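You operate a simulated robot arm through the tools that you are given. There is no shell and no other tool. Be economical: measure what you need, move in short steps, check, and stop when the job is done.

Carry out the task below with a simulated robot arm. There is one attempt and no reset: what you move stays moved.

TASK
Dust the block's top on the round plate and wax it from the tin with the blue knob.
Fine: use the white pad and put it back; the lid goes back on; the block stays on the plate.

The check looks at the end state, three seconds after you hand in, the way a careful person would. Anything else that was tipped, shoved, dropped, spilled or broken makes it a failure. Lids that push on must go on centred and level and be pressed home; caps that screw on are set level and turned clockwise until they are tight.

THE ROBOT
A 6-joint arm with a two-finger parallel gripper, fixed in place. Base frame: the origin is at the foot of the arm, x ahead of it, y to its left, z up; the work surface is at about z = 0. Readings come in mm, degrees, newtons and seconds.
With the tool pointing down near the work surface it reaches from about 140 to 580 mm from the base axis. Its first joint turns from -66.0 to 66.0 degrees. Payload 2.1 kg.
Tool frame: the origin (TCP) lies between the finger pads and is the grasp point; the fingertips stand 30 mm ahead of it; z points along the fingers, y is the line along which they close. Largest opening 94 mm; finger width 28, thickness 10; the body of the gripper, 50 by 96 mm, starts 55 mm behind the TCP.
Orientation is told as [roll, pitch, yaw] about the base's x, y, z axes, in that order, counted from this pose: with the fingers straight down and closing along the base's y, the tool's x points along the base's -x, its y along +y and its z along -z.

THE INTERFACE
- The arm moves only by the tool play_rows. Its argument "rows" is a list of rows, each a list of 7 numbers: the shift along the base's x, y, z in cm, then the turn, a rotation vector about the base's x, y, z in degrees, then the closure in counts, from 0 (fully open) to 255 (shut). In form: [[dx, dy, dz, rx, ry, rz, gripper], ...]. A call has 1 to 10 rows; each row is the pose to reach, as a shift and turn from the pose commanded when the call began. Rows are played at 5 a second. More than 50 mm and 8.6 degrees between two rows, or a gripper value outside its range, and nothing of the call is played. A pose out of reach is approached as far as the arm can. The call stops where the force on the tool passes 40 N (or 10 N more than at its start, if that is more) or the arm is blocked; 0.2 s more then pass. Each finger travels about 72 mm/s and halts on what it meets, pressing with about 42 N; the grip force reading is that of the motor and also rises with nothing between the fingers. The clock runs only during rows and for 0.2 s after the last one: add rows that repeat a pose to give the fingers time. It gives the time, the measured TCP pose, the force on the tool (base axes), the opening and the grip force at its end, in the units of the frame above (readings bear some noise), with the torque about the TCP (base axes, N m) and any sound that the robot's microphone picked up, and new pictures: "views" is both (left out), scene, wrist or none.
- Cameras (640 x 400 px; columns grow to the right, rows downward): "scene" is fixed at [73.9, -396.7, 478.1]; the picture's right is [0.51, -0.86, 0.00], its down [-0.54, -0.32, -0.78] and it looks along [0.68, 0.40, -0.62] (base axes); focal length 214 px, centre (320, 200). "wrist" rides on the gripper at [76, 14, -103] in the tool frame; the picture's right is [-0.18, 0.98, 0.00], its down [-0.75, -0.14, -0.64] and it looks along [-0.63, -0.12, 0.77] (tool axes); focal length 243 px, centre (320, 200). There is no depth. A picture from a camera that has moved, and an enlarged one, comes with that camera's place and axes in the base frame and with its lens.
- zoom(camera, box): a new picture of the part [left, top, right, bottom] of that camera's present view, enlarged. The clock stands still meanwhile.
- job_done(): hands the job in; it is judged then, once.

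Work in short steps. Places have to be worked out from the pictures, the camera data and where the tool is seen: move nearer, look again, correct. Check each grasp and each placing, and mend what went wrong. You have 120 turns and 200 pictures in all, those below and enlarged ones among them. Open the gripper and draw the arm clear of the work before you hand the job in, unless the task says otherwise; then end with one line.

The tools are called after ">>>" as name(argument=value, ...) on one line, values as JSON. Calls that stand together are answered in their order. play_rows: Moves the arm, as the interface text tells. Its arguments: {"type":"object","properties":{"rows":{"type":"array"},"views":{"type":"string","enum":["both","scene","wrist","none"]}},"required":["rows"]} The other tools are called the same way: zoom (camera, box) takes an enlarged picture of a part of a camera's view; job_done () hands the job in.

At the start:

```text
time_s: 0.0
position: [259.3, -81.0, 367.7]
orientation: [0.1, 0.0, 0.1]
wrist_force: [-0.2, 0.5, 0.6]
torque: [0.02, 0.01, -0.01]
opening: 94.1
grasp_force: 0.0
```

scene: 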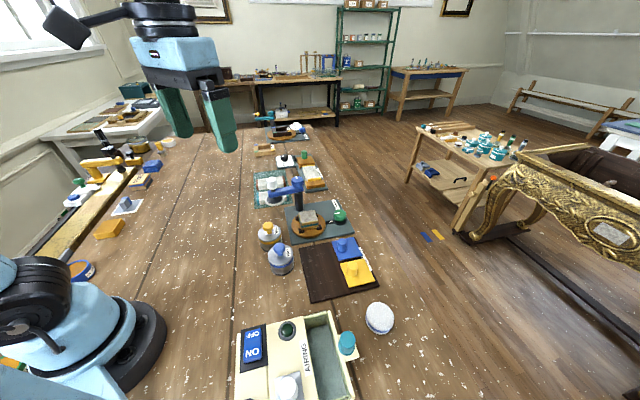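
wrist: 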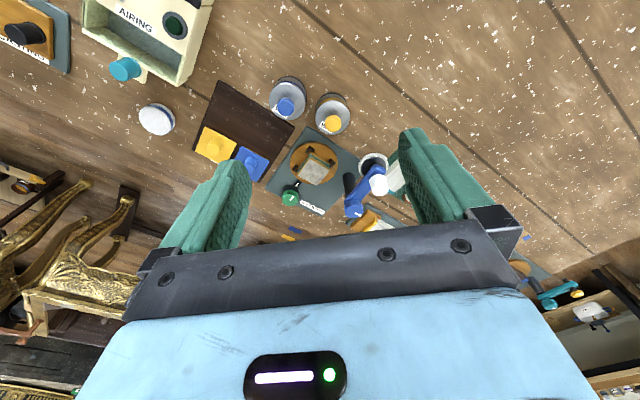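

I start by enlarging the work area to identify the items.

>>> zoom(camera="scene", box=[230, 130, 400, 240])

>>> zoom(camera="scene", box=[220, 220, 420, 400])

>>> zoom(camera="wrist", box=[180, 60, 440, 250])

>>> zoom(camera="scene", box=[40, 100, 200, 290])

```text
3.64 times, centred on (315, 185) of scene
camera zoom: at [73.9, -396.7, 478.1], right [0.51, -0.86, 0.0], down [-0.54, -0.32, -0.78], along [0.68, 0.4, -0.62], focal length 780 px, centre (338, 254)
```

zoom: 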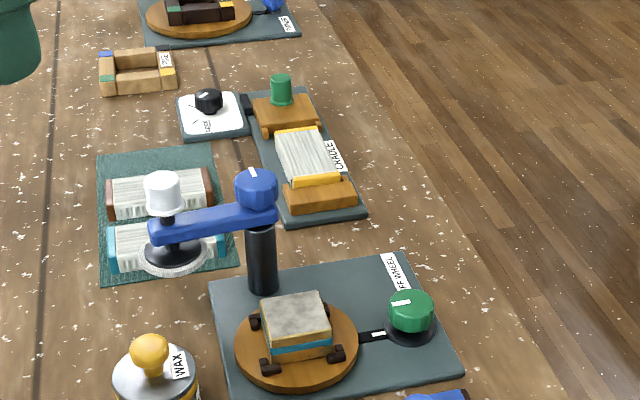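

```text
2.22 times, centred on (320, 310) of scene
camera zoom: at [73.9, -396.7, 478.1], right [0.51, -0.86, 0.0], down [-0.54, -0.32, -0.78], along [0.68, 0.4, -0.62], focal length 477 px, centre (320, -44)
```

zoom: 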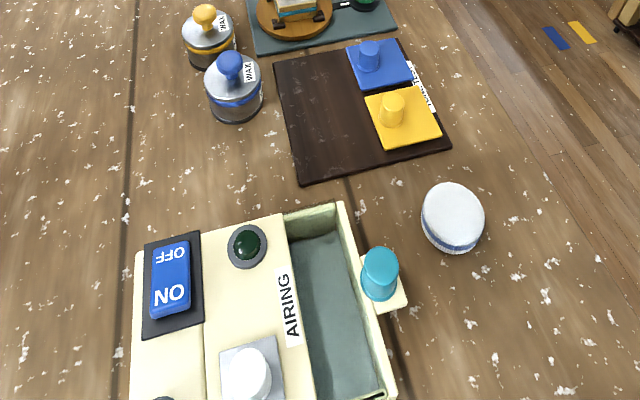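

```text
2.11 times, centred on (310, 155) of wrist
camera zoom: at [183.0, -66.6, 471.2], right [0.18, 0.98, 0.0], down [0.75, -0.14, 0.64], along [0.63, -0.12, -0.77], focal length 511 px, centre (341, 295)
```

zoom: 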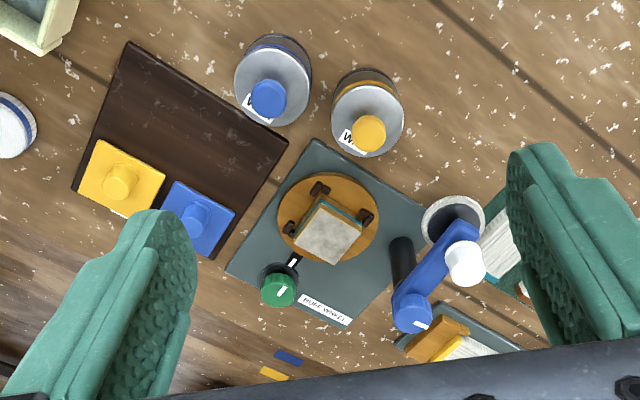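

```text
2.11 times, centred on (120, 195) of scene
camera zoom: at [73.9, -396.7, 478.1], right [0.51, -0.86, 0.0], down [-0.54, -0.32, -0.78], along [0.68, 0.4, -0.62], focal length 452 px, centre (741, 210)
```

zoom: 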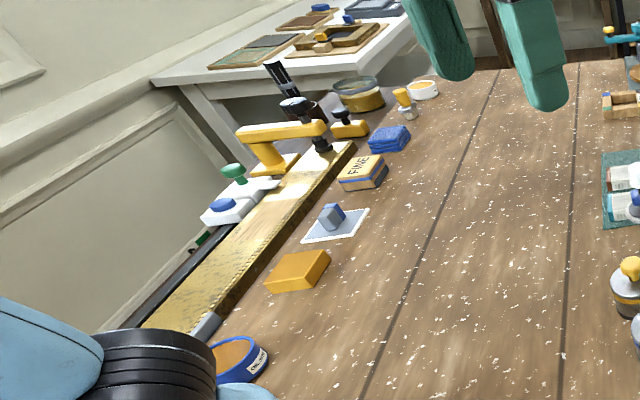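

I'll descend for a closer wrist view of the turntable area.

>>> play_rows(rows=[[0, 0, -4, 0, 0, 0, 0], [0, -1, -8, 0, 0, 0, 0], [0, -2, -11, 0, 0, 0, 0], [0, -2, -11, 0, 0, 0, 0]], views="wrist")

>>> zoom(camera="wrist", box=[160, 60, 400, 210])

>>> zoom(camera="wrist", box=[0, 0, 300, 190])

```text
time_s: 1.0
position: [258.2, -100.3, 257.0]
orientation: [0.1, -0.1, 0.0]
wrist_force: [-0.3, -0.6, -0.7]
torque: [-0.03, -0.01, -0.01]
opening: 94.0
grasp_force: 0.0
camera wrist: at [182.9, -86.5, 361.6], right [0.18, 0.98, 0.0], down [0.75, -0.14, 0.64], along [0.63, -0.12, -0.77], focal length 243 px, centre (320, 200)
```

wrist: 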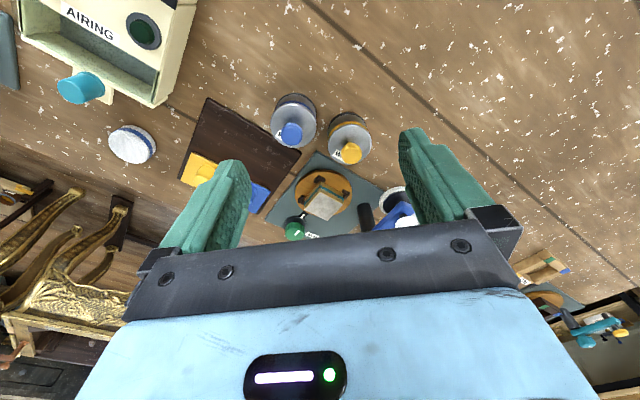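

```text
2.67 times, centred on (280, 135) of wrist
camera zoom: at [182.9, -86.5, 361.6], right [0.18, 0.98, 0.0], down [0.75, -0.14, 0.64], along [0.63, -0.12, -0.77], focal length 647 px, centre (427, 373)
```

zoom: 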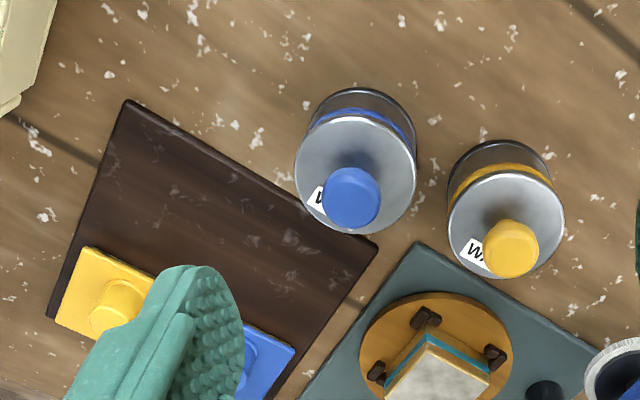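

```text
2.11 times, centred on (150, 95) of wrist
camera zoom: at [182.9, -86.5, 361.6], right [0.18, 0.98, 0.0], down [0.75, -0.14, 0.64], along [0.63, -0.12, -0.77], focal length 511 px, centre (678, 421)
```

zoom: 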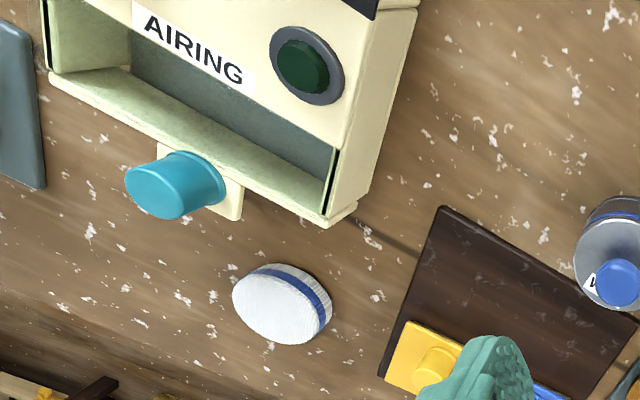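

>>> zoom(camera="scene", box=[320, 220, 400, 290])

>>> zoom(camera="scene", box=[90, 125, 190, 245])

>>> zoom(camera="scene", box=[245, 110, 335, 170])

>>> zoom(camera="scene", box=[240, 165, 360, 240])

```text
5.71 times, centred on (360, 255) of scene
camera zoom: at [73.9, -396.7, 478.1], right [0.51, -0.86, 0.0], down [-0.54, -0.32, -0.78], along [0.68, 0.4, -0.62], focal length 1226 px, centre (91, -114)
```

zoom: 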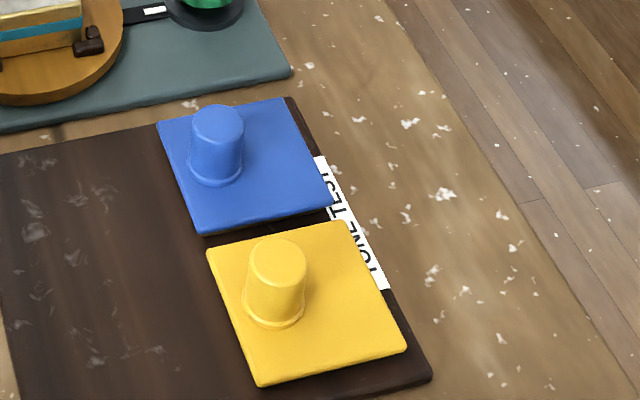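

```text
3.33 times, centred on (140, 185) of scene
camera zoom: at [73.9, -396.7, 478.1], right [0.51, -0.86, 0.0], down [-0.54, -0.32, -0.78], along [0.68, 0.4, -0.62], focal length 715 px, centre (920, 250)
```

zoom: 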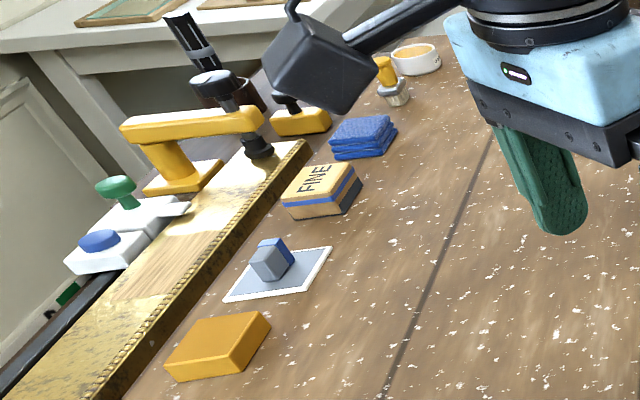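

```text
6.67 times, centred on (290, 140) of scene
camera zoom: at [73.9, -396.7, 478.1], right [0.51, -0.86, 0.0], down [-0.54, -0.32, -0.78], along [0.68, 0.4, -0.62], focal length 1430 px, centre (520, 600)
```

zoom: 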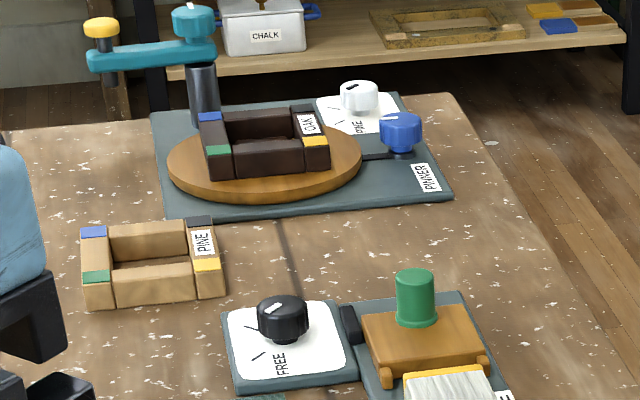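

```text
5.33 times, centred on (300, 202) of scene
camera zoom: at [73.9, -396.7, 478.1], right [0.51, -0.86, 0.0], down [-0.54, -0.32, -0.78], along [0.68, 0.4, -0.62], focal length 1144 px, centre (427, 187)
```

zoom: 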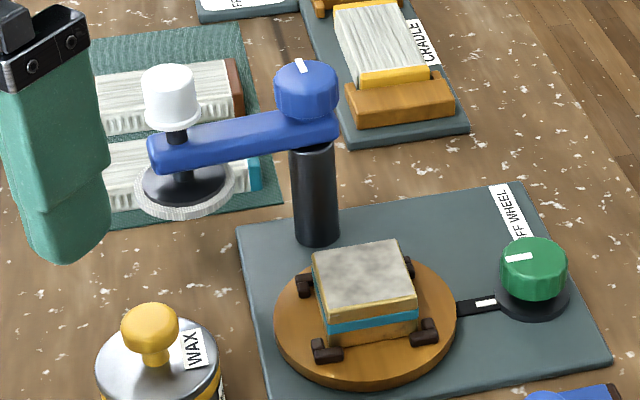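

I'll rotate to look toward the -y side (the item with a label seen at the edge, plus the airing box and white pad).

>>> play_rows(rows=[[0, -1, 2, 0, 0, -8, 0], [-0.5, -2, 4, 0, 0, -16, 0], [-1, -3, 6, 0, 0, -24, 0], [-2, -4, 8, 0, 0, -32, 0], [-3, -6, 10, 0, 0, -40, 0], [-4, -8, 11, 0, 0, -48, 0], [-5, -10, 11, 0, 0, -56, 0], [-6, -12, 11, 0, 0, -64, 0], [-6, -13, 11, 0, 0, -72, 0], [-6, -13, 11, 0, 0, -72, 0]])

```text
time_s: 3.2
position: [200.5, -230.2, 366.9]
orientation: [-0.1, -0.1, -72.1]
wrist_force: [0.1, -0.2, 0.1]
torque: [-0.03, 0.02, -0.04]
opening: 93.9
grasp_force: 0.1
camera wrist: at [189.8, -153.4, 470.5], right [0.99, 0.13, 0.0], down [0.1, -0.76, 0.64], along [0.08, -0.64, -0.77], focal length 243 px, centre (320, 200)
```

scene: 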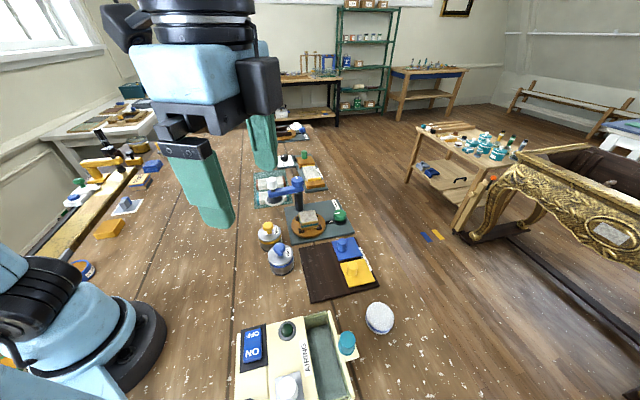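
wrist: 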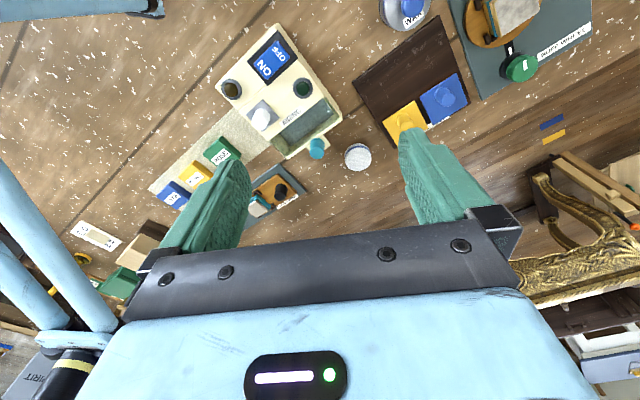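

>>> zoom(camera="wrist", box=[60, 120, 320, 280])

>>> zoom(camera="wrist", box=[210, 20, 400, 180])

>>> zoom(camera="wrist", box=[380, 0, 600, 140])

>>> zoom(camera="scene", box=[50, 110, 180, 290])

```text
2.46 times, centred on (190, 200) of wrist
camera zoom: at [189.8, -153.4, 470.5], right [0.99, 0.13, 0.0], down [0.1, -0.76, 0.64], along [0.08, -0.64, -0.77], focal length 597 px, centre (640, 200)
```

zoom: 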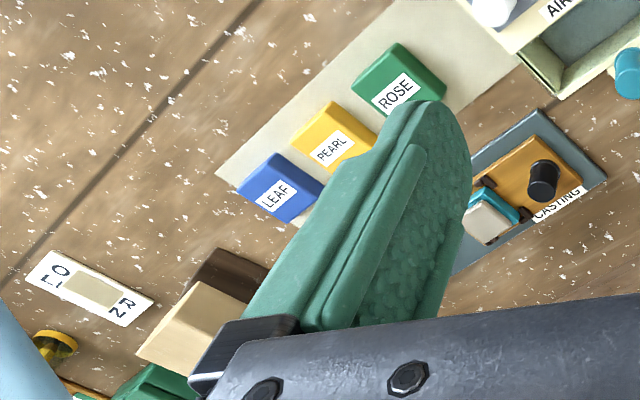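

```text
2.50 times, centred on (305, 100) of wrist
camera zoom: at [189.8, -153.4, 470.5], right [0.99, 0.13, 0.0], down [0.1, -0.76, 0.64], along [0.08, -0.64, -0.77], focal length 606 px, centre (358, 450)
```

zoom: 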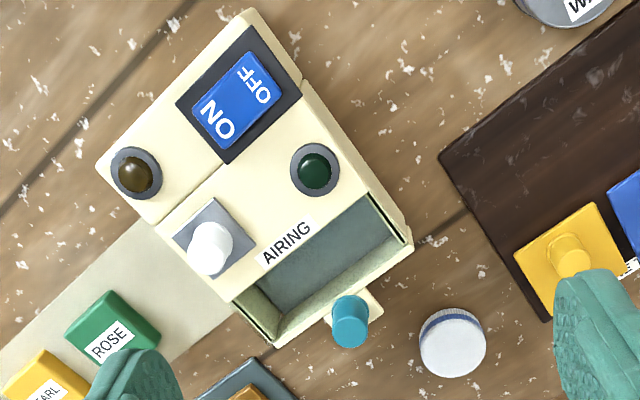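

```text
2.86 times, centred on (490, 70) of wrist
camera zoom: at [189.8, -153.4, 470.5], right [0.99, 0.13, 0.0], down [0.1, -0.76, 0.64], along [0.08, -0.64, -0.77], focal length 693 px, centre (-166, 571)
```

zoom: 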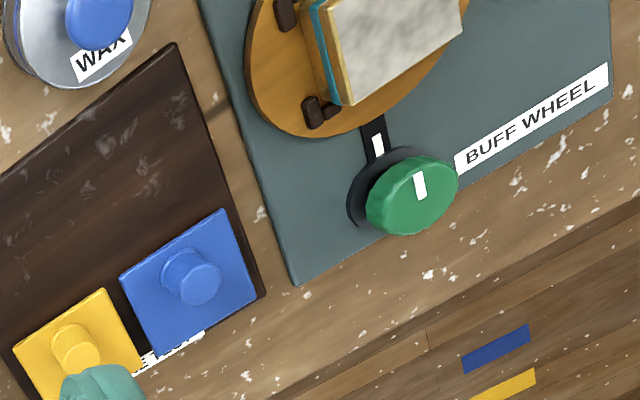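

```text
2.22 times, centred on (115, 200) of scene
camera zoom: at [73.9, -396.7, 478.1], right [0.51, -0.86, 0.0], down [-0.54, -0.32, -0.78], along [0.68, 0.4, -0.62], focal length 477 px, centre (776, 200)
```

zoom: 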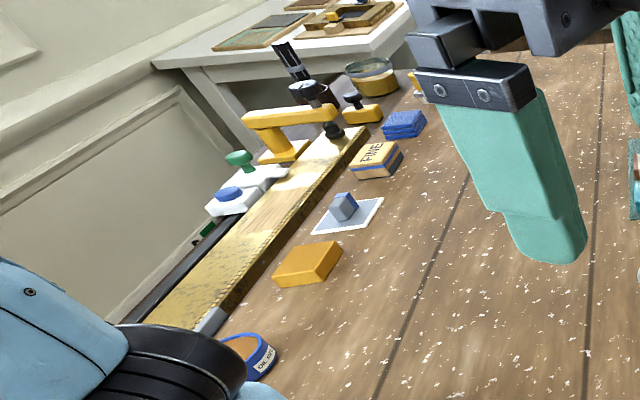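

The white pad (white disc, blue stripe) is at about (300,-400). I move above it for a closer look before grasping.

>>> play_rows(rows=[[2.5, -4, -2, 0, 0, 0, 0], [5, -8, -6, 0, 0, 0, 0], [7.5, -12, -10, 0, 0, 0, 0], [10, -16, -14, 0, 0, 0, 0], [10, -17, -18, 0, 0, 0, 0], [10, -17, -20, 0, 0, 0, 0], [10, -17, -20, 0, 0, 0, 0]])

>>> zoom(camera="wrist", box=[230, 60, 410, 180])

```text
refused: row 1 steps farther than a row can; nothing moved
```

```text
3.33 times, centred on (320, 120) of wrist
camera zoom: at [189.8, -153.4, 470.5], right [0.99, 0.13, 0.0], down [0.1, -0.76, 0.64], along [0.08, -0.64, -0.77], focal length 809 px, centre (320, 467)
```

zoom: 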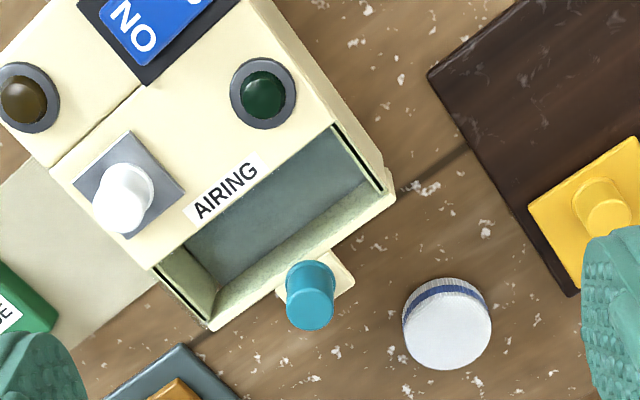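

The step was over 50 mm; I use smaller ones.

>>> play_rows(rows=[[2, -3, -2, 0, 0, 0, 0], [4, -6, -4.5, 0, 0, 0, 0], [6, -9, -7, 0, 0, 0, 0], [8, -12, -9.5, 0, 0, 0, 0], [9, -14.5, -13, 0, 0, 0, 0], [10, -17, -16, 0, 0, 0, 0], [10, -17, -19.5, 0, 0, 0, 0], [10, -17, -19.5, 0, 0, 0, 0]])

>>> zoom(camera="wrist", box=[220, 60, 420, 190])

>>> zoom(camera="scene", box=[330, 260, 430, 360])

```text
time_s: 5.0
position: [300.2, -399.9, 171.9]
orientation: [-0.1, -0.1, -72.0]
wrist_force: [-1.0, -0.5, 0.0]
torque: [0.0, 0.01, 0.0]
opening: 93.9
grasp_force: 0.0
camera wrist: at [290.0, -322.3, 276.2], right [0.99, 0.13, 0.0], down [0.1, -0.76, 0.64], along [0.08, -0.64, -0.77], focal length 243 px, centre (320, 200)
```

scene: 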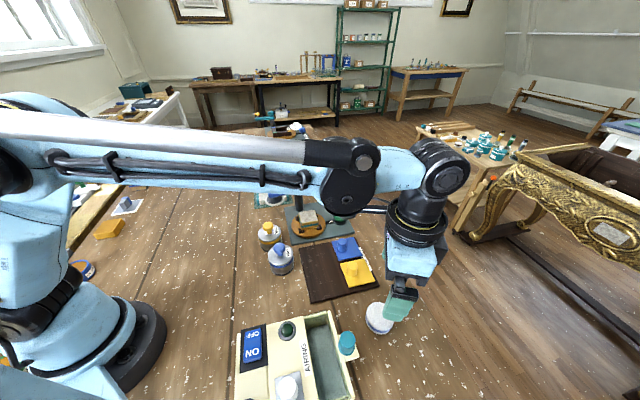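
wrist: 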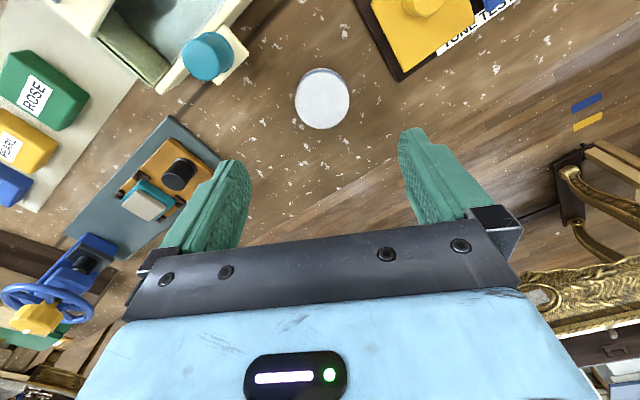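

```text
3.08 times, centred on (320, 125) of wrist
camera zoom: at [290.0, -322.3, 276.2], right [0.99, 0.13, 0.0], down [0.1, -0.76, 0.64], along [0.08, -0.64, -0.77], focal length 746 px, centre (320, 431)
```

zoom: 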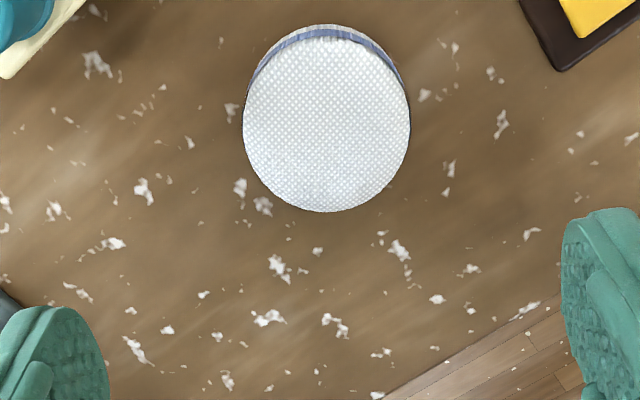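

```text
4.00 times, centred on (380, 310) of scene
camera zoom: at [73.9, -396.7, 478.1], right [0.51, -0.86, 0.0], down [-0.54, -0.32, -0.78], along [0.68, 0.4, -0.62], focal length 858 px, centre (80, -240)
```

zoom: 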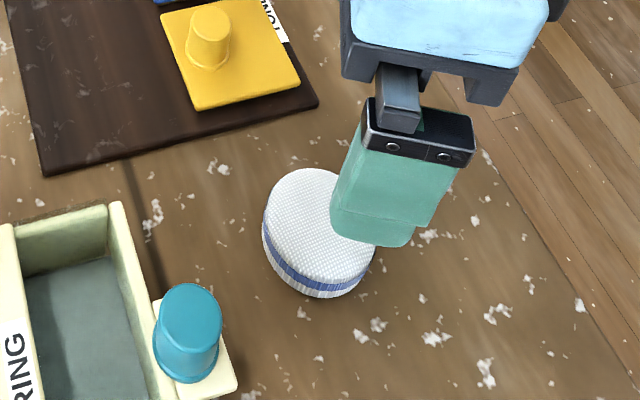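

Pad: about 55 mm wide, centre ≈(302,-402). I'll first open the tin, so I go above the blue-knob tin at about (306,-149).

>>> play_rows(rows=[[0, 4, 2, 0, 0, 0, 0], [0, 8, 4, 0, 0, 0, 0], [0, 12.5, 4, 0, 0, 0, 0], [0.3, 17, 4, 0, 0, 0, 0], [0.5, 21, 4, 0, 0, 0, 0], [0.6, 25, 3, 0, 0, 0, 0], [0.6, 25, 0, 0, 0, 0, 0], [0.6, 25, 0, 0, 0, 0, 0]])

>>> zoom(camera="wrist", box=[220, 40, 420, 170])

>>> zoom(camera="scene", box=[220, 170, 380, 290])

```text
time_s: 6.8
position: [305.3, -150.3, 172.2]
orientation: [0.0, -0.2, -72.0]
wrist_force: [0.3, 0.5, 0.0]
torque: [-0.02, 0.0, 0.0]
opening: 94.2
grasp_force: 0.1
camera wrist: at [295.2, -73.5, 276.6], right [0.99, 0.13, 0.0], down [0.1, -0.76, 0.64], along [0.08, -0.64, -0.77], focal length 243 px, centre (320, 200)
```

scene: 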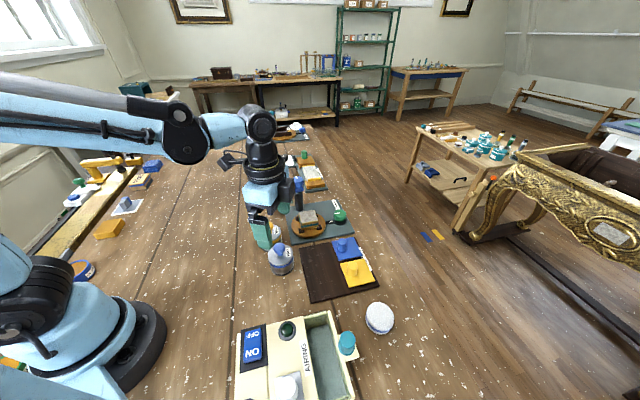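
wrist: 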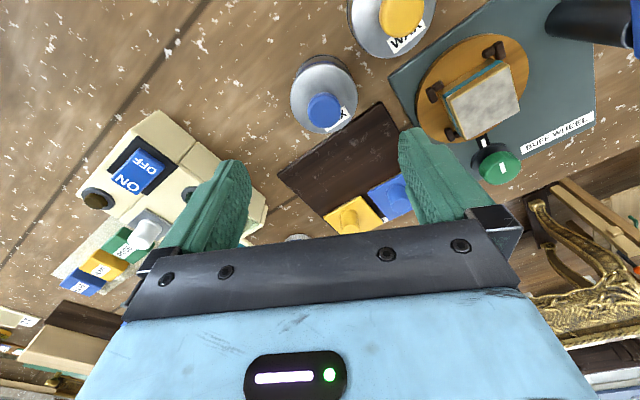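

```text
3.08 times, centred on (320, 105) of wrist
camera zoom: at [295.2, -73.5, 276.6], right [0.99, 0.13, 0.0], down [0.1, -0.76, 0.64], along [0.08, -0.64, -0.77], focal length 746 px, centre (320, 492)
```

zoom: 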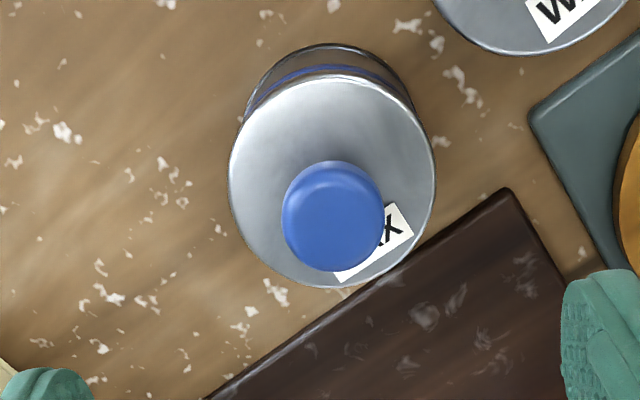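

```text
3.33 times, centred on (300, 230) of scene
camera zoom: at [73.9, -396.7, 478.1], right [0.51, -0.86, 0.0], down [-0.54, -0.32, -0.78], along [0.68, 0.4, -0.62], focal length 715 px, centre (387, 100)
```

zoom: 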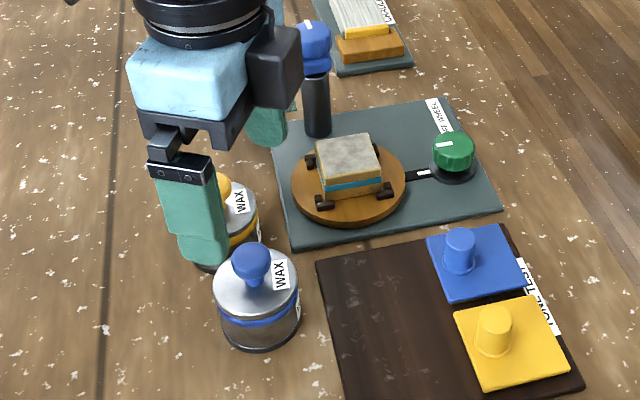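

Triangulating: tin centre ≈(307.6,-147), lid face z≈43, knob 27 mm wide around z≈55–75. I lower to fingertips ~z 52 with fingers narrowed, then close.

>>> play_rows(rows=[[0.2, 0.3, -3, 0, 0, 0, 80], [0.2, 0.3, -6, 0, 0, 0, 80], [0.2, 0.3, -8, 0, 0, 0, 80], [0.2, 0.3, -8.9, 0, 0, 0, 80], [0.2, 0.3, -8.9, 0, 0, 0, 80]])

```text
time_s: 8.0
position: [306.9, -148.5, 82.6]
orientation: [0.1, -0.1, -72.0]
wrist_force: [0.1, -0.7, 0.0]
torque: [0.0, -0.01, -0.03]
opening: 64.4
grasp_force: 0.1
camera wrist: at [298.4, -70.8, 186.2], right [0.99, 0.13, 0.0], down [0.1, -0.76, 0.64], along [0.08, -0.64, -0.77], focal length 243 px, centre (320, 200)
```

scene: 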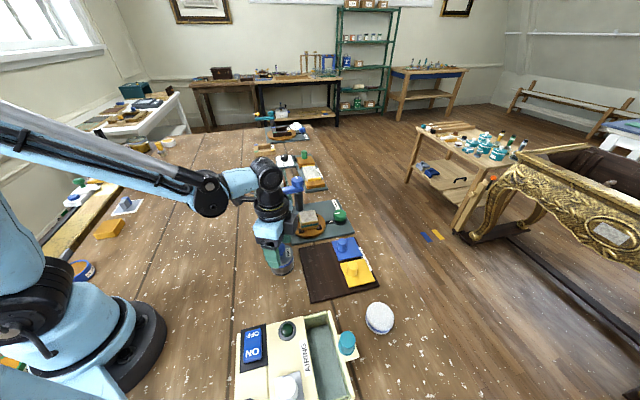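
wrist: 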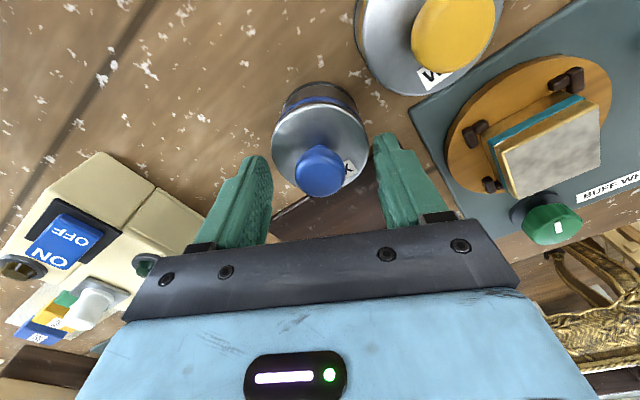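

Knob is centred between the fingers; lower 3 mm more and close.

>>> play_rows(rows=[[0, 0, -0.4, 0, 0, 0, 80], [0, 0, -0.4, 0, 0, 0, 255], [0, 0, -0.4, 0, 0, 0, 255], [0, 0, -0.4, 0, 0, 0, 255], [0, 0, -0.4, 0, 0, 0, 255]], views="wrist")

```text
time_s: 9.2
position: [307.9, -147.9, 79.2]
orientation: [0.2, -0.1, -72.0]
wrist_force: [7.4, 2.4, 8.9]
torque: [0.14, -0.35, 0.01]
opening: 55.3
grasp_force: 41.7
camera wrist: at [298.0, -70.8, 182.7], right [0.99, 0.13, 0.0], down [0.1, -0.76, 0.64], along [0.08, -0.64, -0.77], focal length 243 px, centre (320, 200)
```

wrist: 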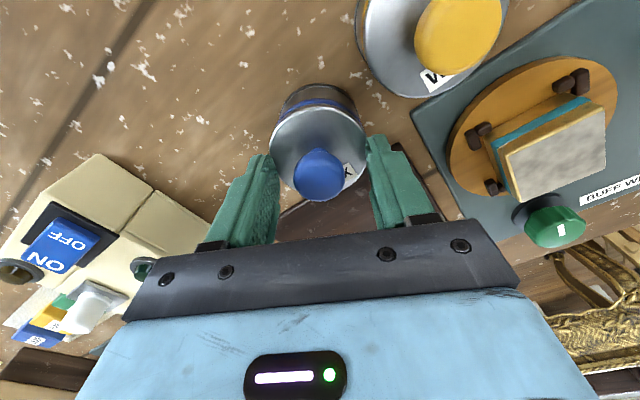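

The fingers met something 55 mm wide (the lid's rim), so the lid stands higher than thought. Open and rise 15 mm.

>>> play_rows(rows=[[0, 0, 0, 0, 0, 0, 60], [0, 0, 0, 0, 0, 0, 60], [0, 0, 1, 0, 0, 0, 60], [0, 0, 1.5, 0, 0, 0, 80], [0, 0, 1.5, 0, 0, 0, 80]])

>>> zoom(camera="wrist", box=[220, 60, 420, 220])

>>> zoom(camera="scene", box=[240, 200, 320, 290])

```text
time_s: 10.4
position: [309.1, -148.1, 94.5]
orientation: [0.0, -0.1, -72.0]
wrist_force: [0.9, 0.2, 0.5]
torque: [0.0, -0.01, -0.04]
opening: 64.5
grasp_force: 0.0
camera wrist: at [297.9, -71.0, 197.8], right [0.99, 0.13, 0.0], down [0.1, -0.76, 0.64], along [0.08, -0.64, -0.77], focal length 243 px, centre (320, 200)
```

scene: 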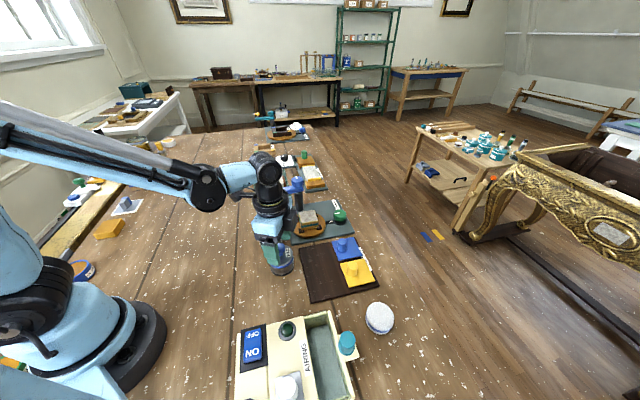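
wrist: 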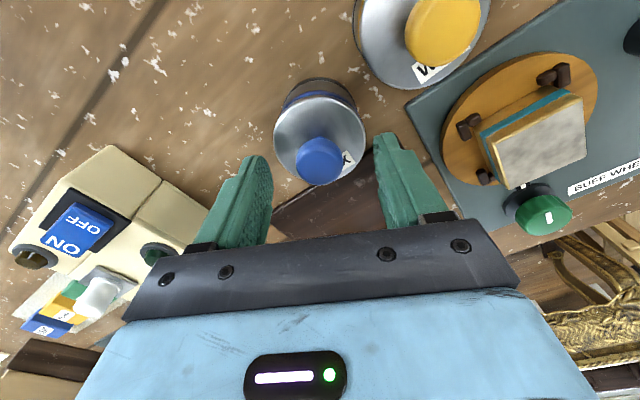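

```text
2.50 times, centred on (320, 140) of wrist
camera zoom: at [297.9, -71.0, 197.8], right [0.99, 0.13, 0.0], down [0.1, -0.76, 0.64], along [0.08, -0.64, -0.77], focal length 606 px, centre (320, 350)
```

zoom: 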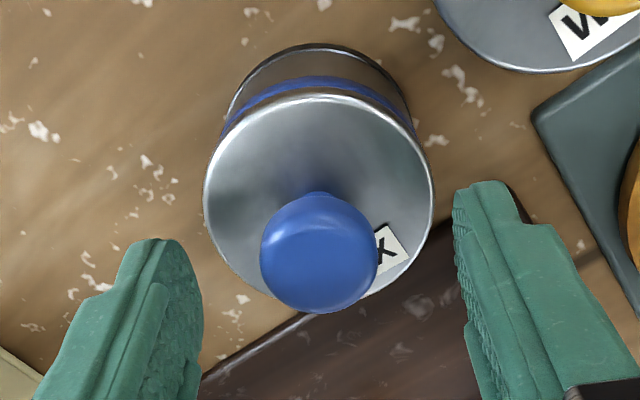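

```text
4.44 times, centred on (280, 245) of scene
camera zoom: at [73.9, -396.7, 478.1], right [0.51, -0.86, 0.0], down [-0.54, -0.32, -0.78], along [0.68, 0.4, -0.62], focal length 953 px, centre (498, 0)
```

zoom: 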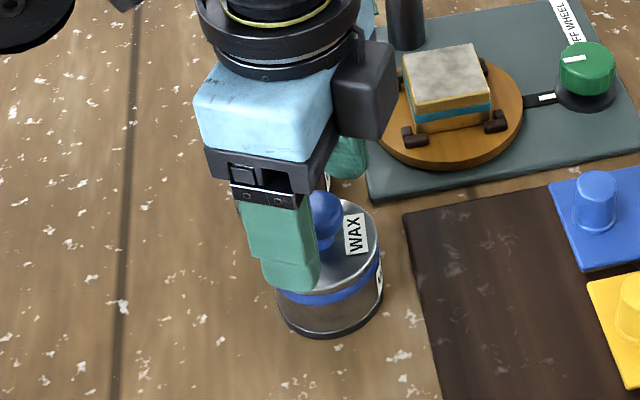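

Best estimate: lid face z≈52, knob centre z≈75 near (306.5,-146). I lower 6 mm and close on the knob.

>>> play_rows(rows=[[-0.1, 0.2, -0.6, 0, 0, 0, 80], [-0.1, 0.2, -0.6, 0, 0, 0, 150], [-0.1, 0.2, -0.6, 0, 0, 0, 255], [-0.1, 0.2, -0.6, 0, 0, 0, 255], [-0.1, 0.2, -0.6, 0, 0, 0, 255]])

```text
time_s: 11.6
position: [306.2, -145.6, 88.1]
orientation: [0.1, -0.1, -72.1]
wrist_force: [-0.2, 0.5, -0.3]
torque: [-0.01, -0.01, 0.0]
opening: 25.5
grasp_force: 42.1
heard: snap
camera wrist: at [296.4, -68.7, 191.8], right [0.99, 0.13, 0.0], down [0.1, -0.76, 0.64], along [0.08, -0.64, -0.77], focal length 243 px, centre (320, 200)
```

scene: 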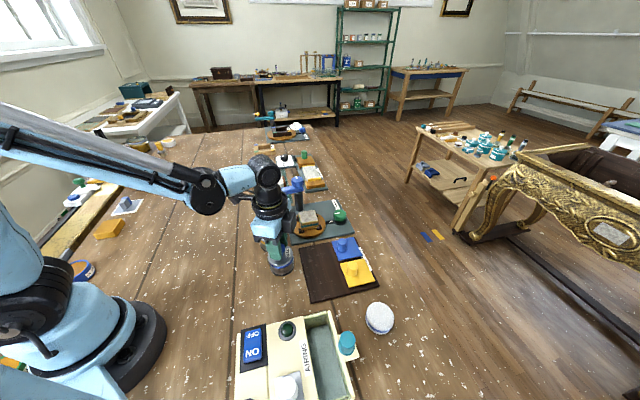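
wrist: 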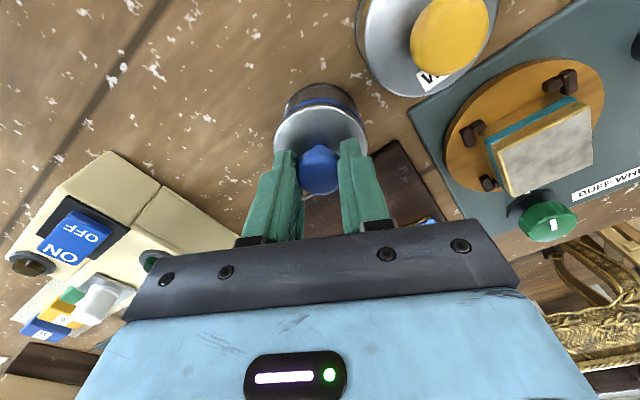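

Knob gripped (25.5 mm), a snap was heard. I lift slowly to see whether the lid comes off.

>>> play_rows(rows=[[0, 0, 0.5, 0, 0, 0, 255], [0, 0, 1.2, 0, 0, 0, 255], [0, 0, 2.5, 0, 0, 0, 255], [0, 0, 4, 0, 0, 0, 255], [0, 0, 4, 0, 0, 0, 255]])

>>> zoom(camera="scene", box=[230, 190, 340, 290])

>>> zoom(camera="wrist", box=[220, 60, 420, 220])

```text
time_s: 12.8
position: [305.3, -145.6, 128.4]
orientation: [0.0, 0.0, -72.0]
wrist_force: [0.2, -0.2, 0.2]
torque: [-0.02, 0.01, -0.03]
opening: 25.7
grasp_force: 42.8
camera wrist: at [295.6, -69.3, 232.1], right [0.99, 0.13, 0.0], down [0.1, -0.76, 0.64], along [0.08, -0.64, -0.77], focal length 243 px, centre (320, 200)
```

scene: 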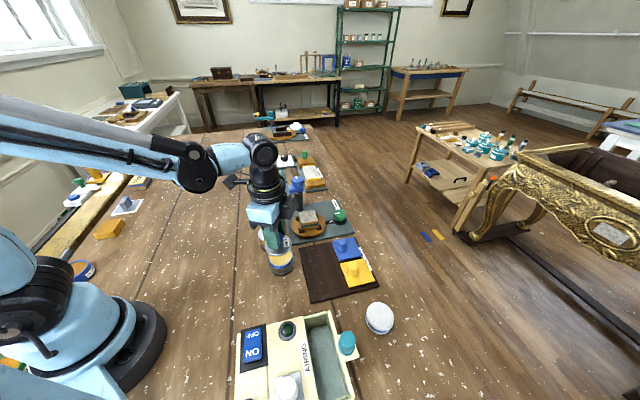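
wrist: 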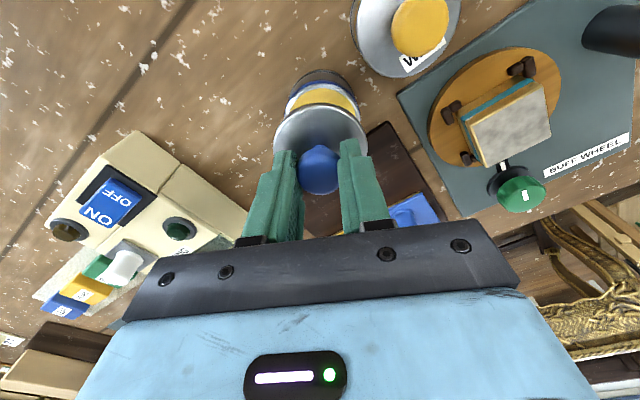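

```text
4.00 times, centred on (285, 240) of scene
camera zoom: at [74.0, -396.7, 478.1], right [0.51, -0.86, 0.0], down [-0.54, -0.32, -0.78], along [0.68, 0.4, -0.62], focal length 858 px, centre (460, 40)
```

zoom: 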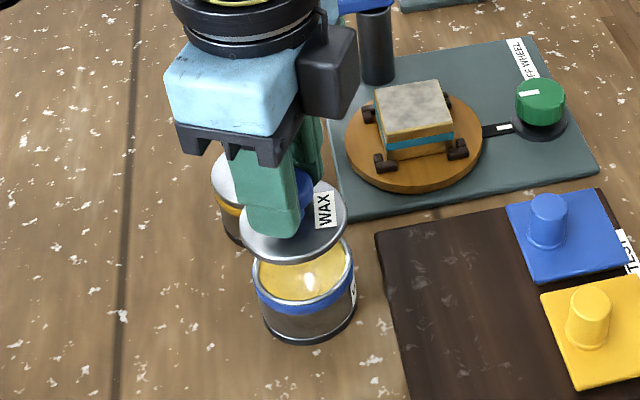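

```text
2.50 times, centred on (320, 140) of wrist
camera zoom: at [295.6, -69.3, 232.1], right [0.99, 0.13, 0.0], down [0.1, -0.76, 0.64], along [0.08, -0.64, -0.77], focal length 606 px, centre (320, 350)
```

zoom: 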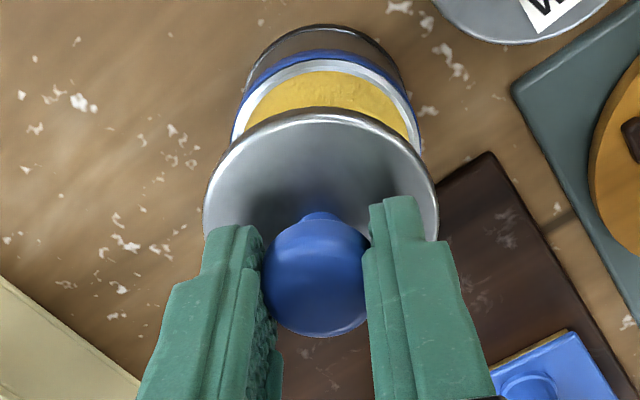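

Lid is off and held level; wax surface is near the rim. I'll set the lid down on bare table at about (225,-95).

>>> play_rows(rows=[[0, 0, 1.5, 0, 0, 0, 255], [-3, 2, 1.5, 0, 0, 0, 255], [-6, 4, 1.5, 0, 0, 0, 255], [-8, 5, 0, 0, 0, 0, 255], [-8, 5, -4, 0, 0, 0, 255], [-8, 5, -7, 0, 0, 0, 255], [-8, 5, -7.5, 0, 0, 0, 255]])

>>> zoom(camera="scene", box=[170, 190, 310, 290])

```text
time_s: 14.4
position: [227.4, -96.3, 52.8]
orientation: [0.0, -0.1, -72.0]
wrist_force: [0.3, 0.0, 0.0]
torque: [0.01, 0.02, -0.02]
opening: 25.4
grasp_force: 41.8
camera wrist: at [216.1, -19.5, 156.2], right [0.99, 0.13, 0.0], down [0.1, -0.76, 0.64], along [0.08, -0.64, -0.77], focal length 243 px, centre (320, 200)
```

scene: 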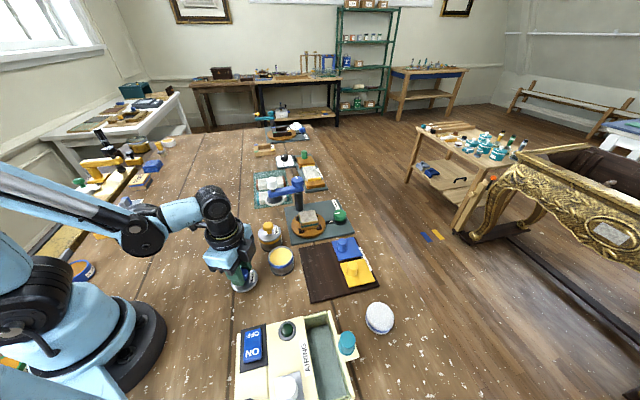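
wrist: 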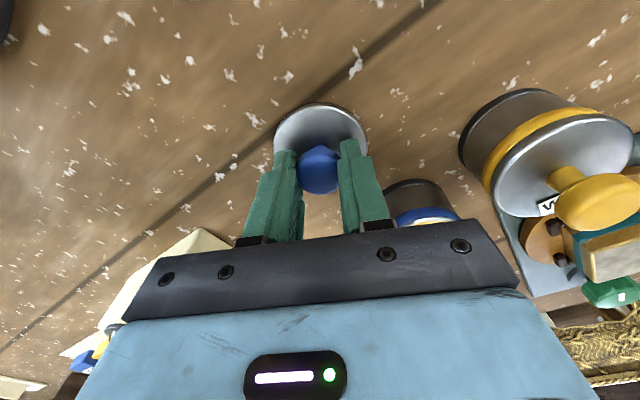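

```text
4.00 times, centred on (240, 240) of scene
camera zoom: at [73.9, -396.7, 478.1], right [0.51, -0.86, 0.0], down [-0.54, -0.32, -0.78], along [0.68, 0.4, -0.62], focal length 858 px, centre (640, 40)
```

zoom: 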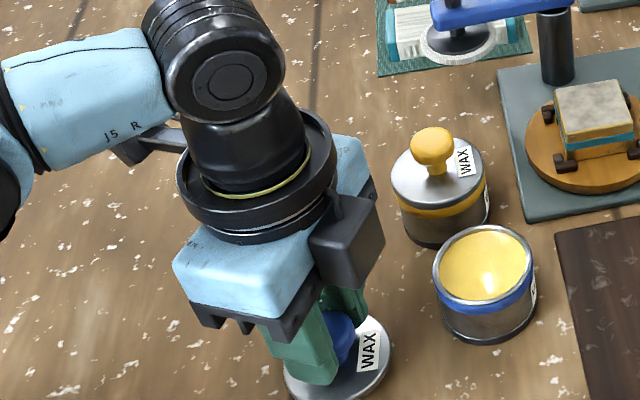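

Lower in small steps till contact.

>>> play_rows(rows=[[0, 0, -0.3, 0, 0, 0, 255], [0, 0, -0.6, 0, 0, 0, 255], [0, 0, -0.8, 0, 0, 0, 255], [0, 0, -0.8, 0, 0, 0, 255]], views="none")

```text
time_s: 15.4
position: [227.1, -96.0, 45.0]
orientation: [0.1, 0.0, -72.0]
wrist_force: [-0.2, -0.3, -0.8]
torque: [-0.01, 0.01, 0.02]
opening: 25.6
grasp_force: 42.3
```

>>> play_rows(rows=[[0, 0, -0.2, 0, 0, 0, 255], [0, 0, -0.4, 0, 0, 0, 255], [0, 0, -0.6, 0, 0, 0, 255], [0, 0, -0.8, 0, 0, 0, 255]], views="wrist")

```text
time_s: 15.9
position: [226.9, -96.0, 42.8]
orientation: [-0.1, -0.1, -71.8]
wrist_force: [-1.1, 1.6, 24.1]
torque: [-0.05, -0.02, 0.06]
opening: 25.4
grasp_force: 42.2
stopped in row 2: the force on the tool passed its limit at 56 N (the readings are from after the stop); the commanded pose is now the measured one
camera wrist: at [216.9, -19.4, 146.9], right [0.99, 0.13, 0.0], down [0.1, -0.76, 0.64], along [0.08, -0.64, -0.77], focal length 243 px, centre (320, 200)
```

wrist: 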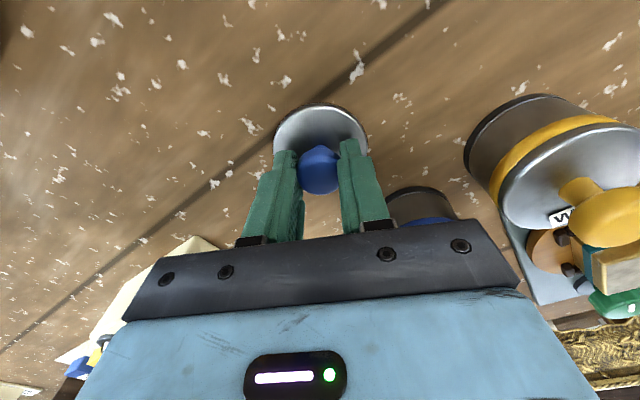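

Lid stands on the table (TCP z≈43 at contact). Release and rise.

>>> play_rows(rows=[[0, 0, 0.1, 0, 0, 0, 120], [0, 0, 0.1, 0, 0, 0, 80], [0, 0, 0.1, 0, 0, 0, 80], [0, 0, 4, 0, 0, 0, 80], [0, 0, 8, 0, 0, 0, 80], [0, 0, 12, 0, 0, 0, 80]])

>>> zoom(camera="wrist", box=[240, 20, 640, 260])

```text
time_s: 17.4
position: [225.1, -96.4, 162.7]
orientation: [0.0, -0.1, -72.0]
wrist_force: [-0.2, -0.5, -0.3]
torque: [0.01, 0.02, 0.03]
opening: 64.3
grasp_force: 0.0
camera wrist: at [216.0, -19.5, 266.8], right [0.99, 0.13, 0.0], down [0.1, -0.76, 0.64], along [0.08, -0.64, -0.77], focal length 243 px, centre (320, 200)
```

scene: 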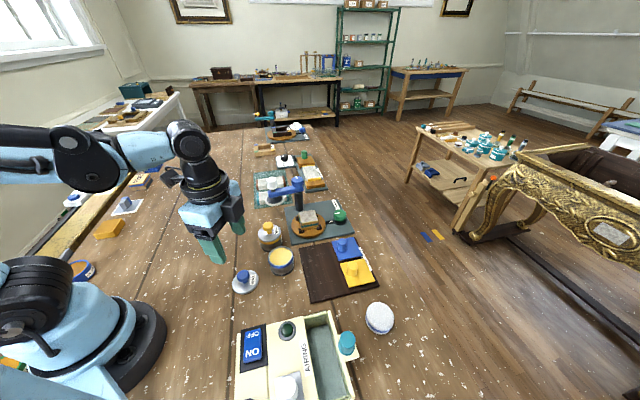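
wrist: 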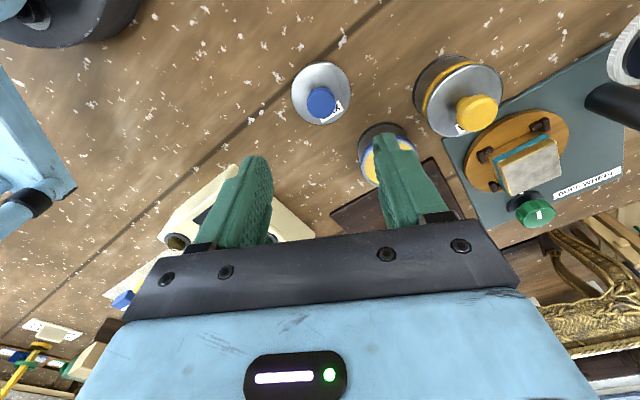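

```text
1.60 times, centred on (440, 140) of wrist
camera zoom: at [216.0, -19.5, 266.8], right [0.99, 0.13, 0.0], down [0.1, -0.76, 0.64], along [0.08, -0.64, -0.77], focal length 388 px, centre (128, 296)
```

zoom: 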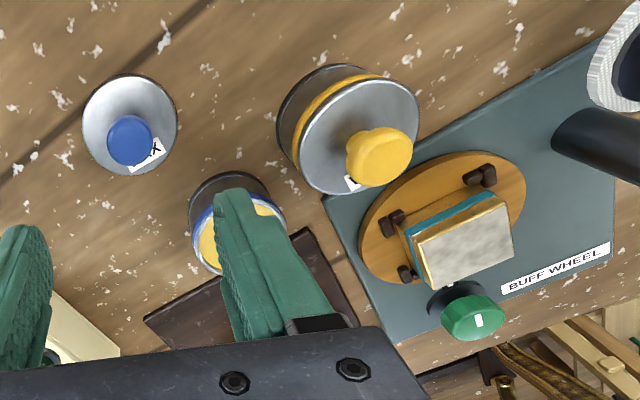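

Lid is standing well. Next I look at the block from close above before fetching the pad.

>>> play_rows(rows=[[3, -0.5, 3, 0, 0, 0, 40], [7, -1, 3, 0, 0, 0, 0], [11, -2, 3, 0, 0, 0, 0], [15, -3, 3, 0, 0, 0, 0], [19, -4, 3, 0, 0, 0, 0], [22, -4, 3, 0, 0, 0, 0], [22, -4, 3, 0, 0, 0, 0]])

>>> zoom(camera="wrist", box=[220, 20, 420, 170])

>>> zoom(camera="scene", box=[270, 170, 360, 250])

```text
time_s: 18.9
position: [445.8, -134.8, 193.9]
orientation: [0.1, 0.0, -71.9]
wrist_force: [-0.6, 0.3, -0.2]
torque: [0.0, 0.01, -0.01]
opening: 93.9
grasp_force: 0.1
camera wrist: at [436.6, -58.0, 297.1], right [0.99, 0.13, 0.0], down [0.1, -0.76, 0.64], along [0.08, -0.64, -0.77], focal length 243 px, centre (320, 200)
```

scene: 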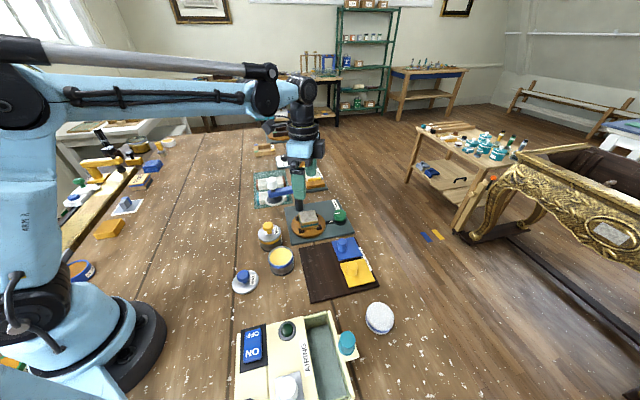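
wrist: 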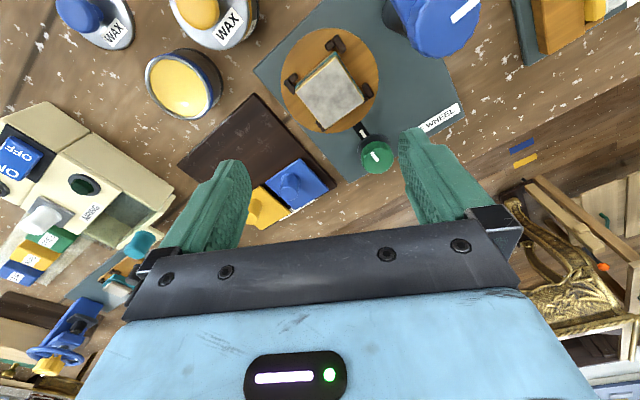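

```text
2.67 times, centred on (320, 95) of wrist
camera zoom: at [436.6, -58.0, 297.1], right [0.99, 0.13, 0.0], down [0.1, -0.76, 0.64], along [0.08, -0.64, -0.77], focal length 647 px, centre (320, 480)
```

zoom: 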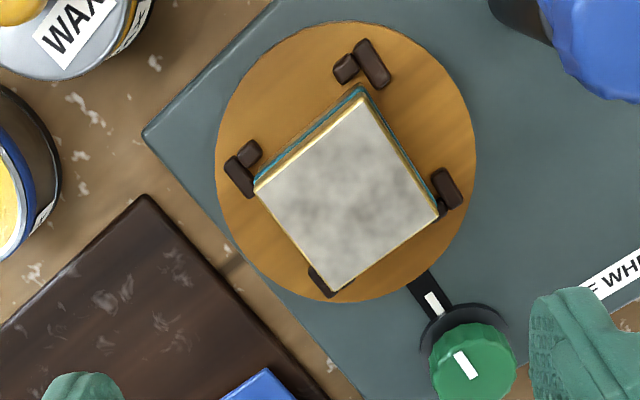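

```text
5.00 times, centred on (315, 210) of scene
camera zoom: at [74.0, -396.7, 478.1], right [0.51, -0.86, 0.0], down [-0.54, -0.32, -0.78], along [0.68, 0.4, -0.62], focal length 1072 px, centre (345, 150)
```

zoom: 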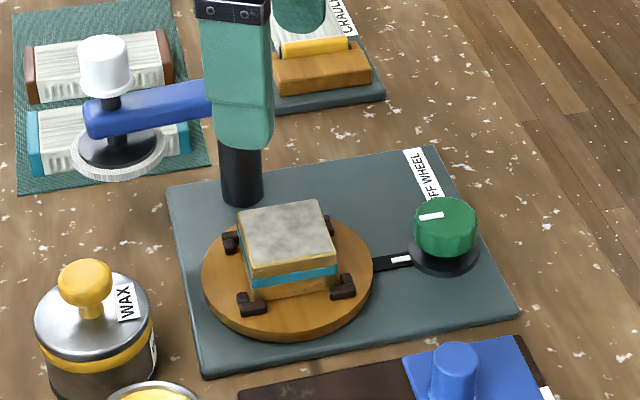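

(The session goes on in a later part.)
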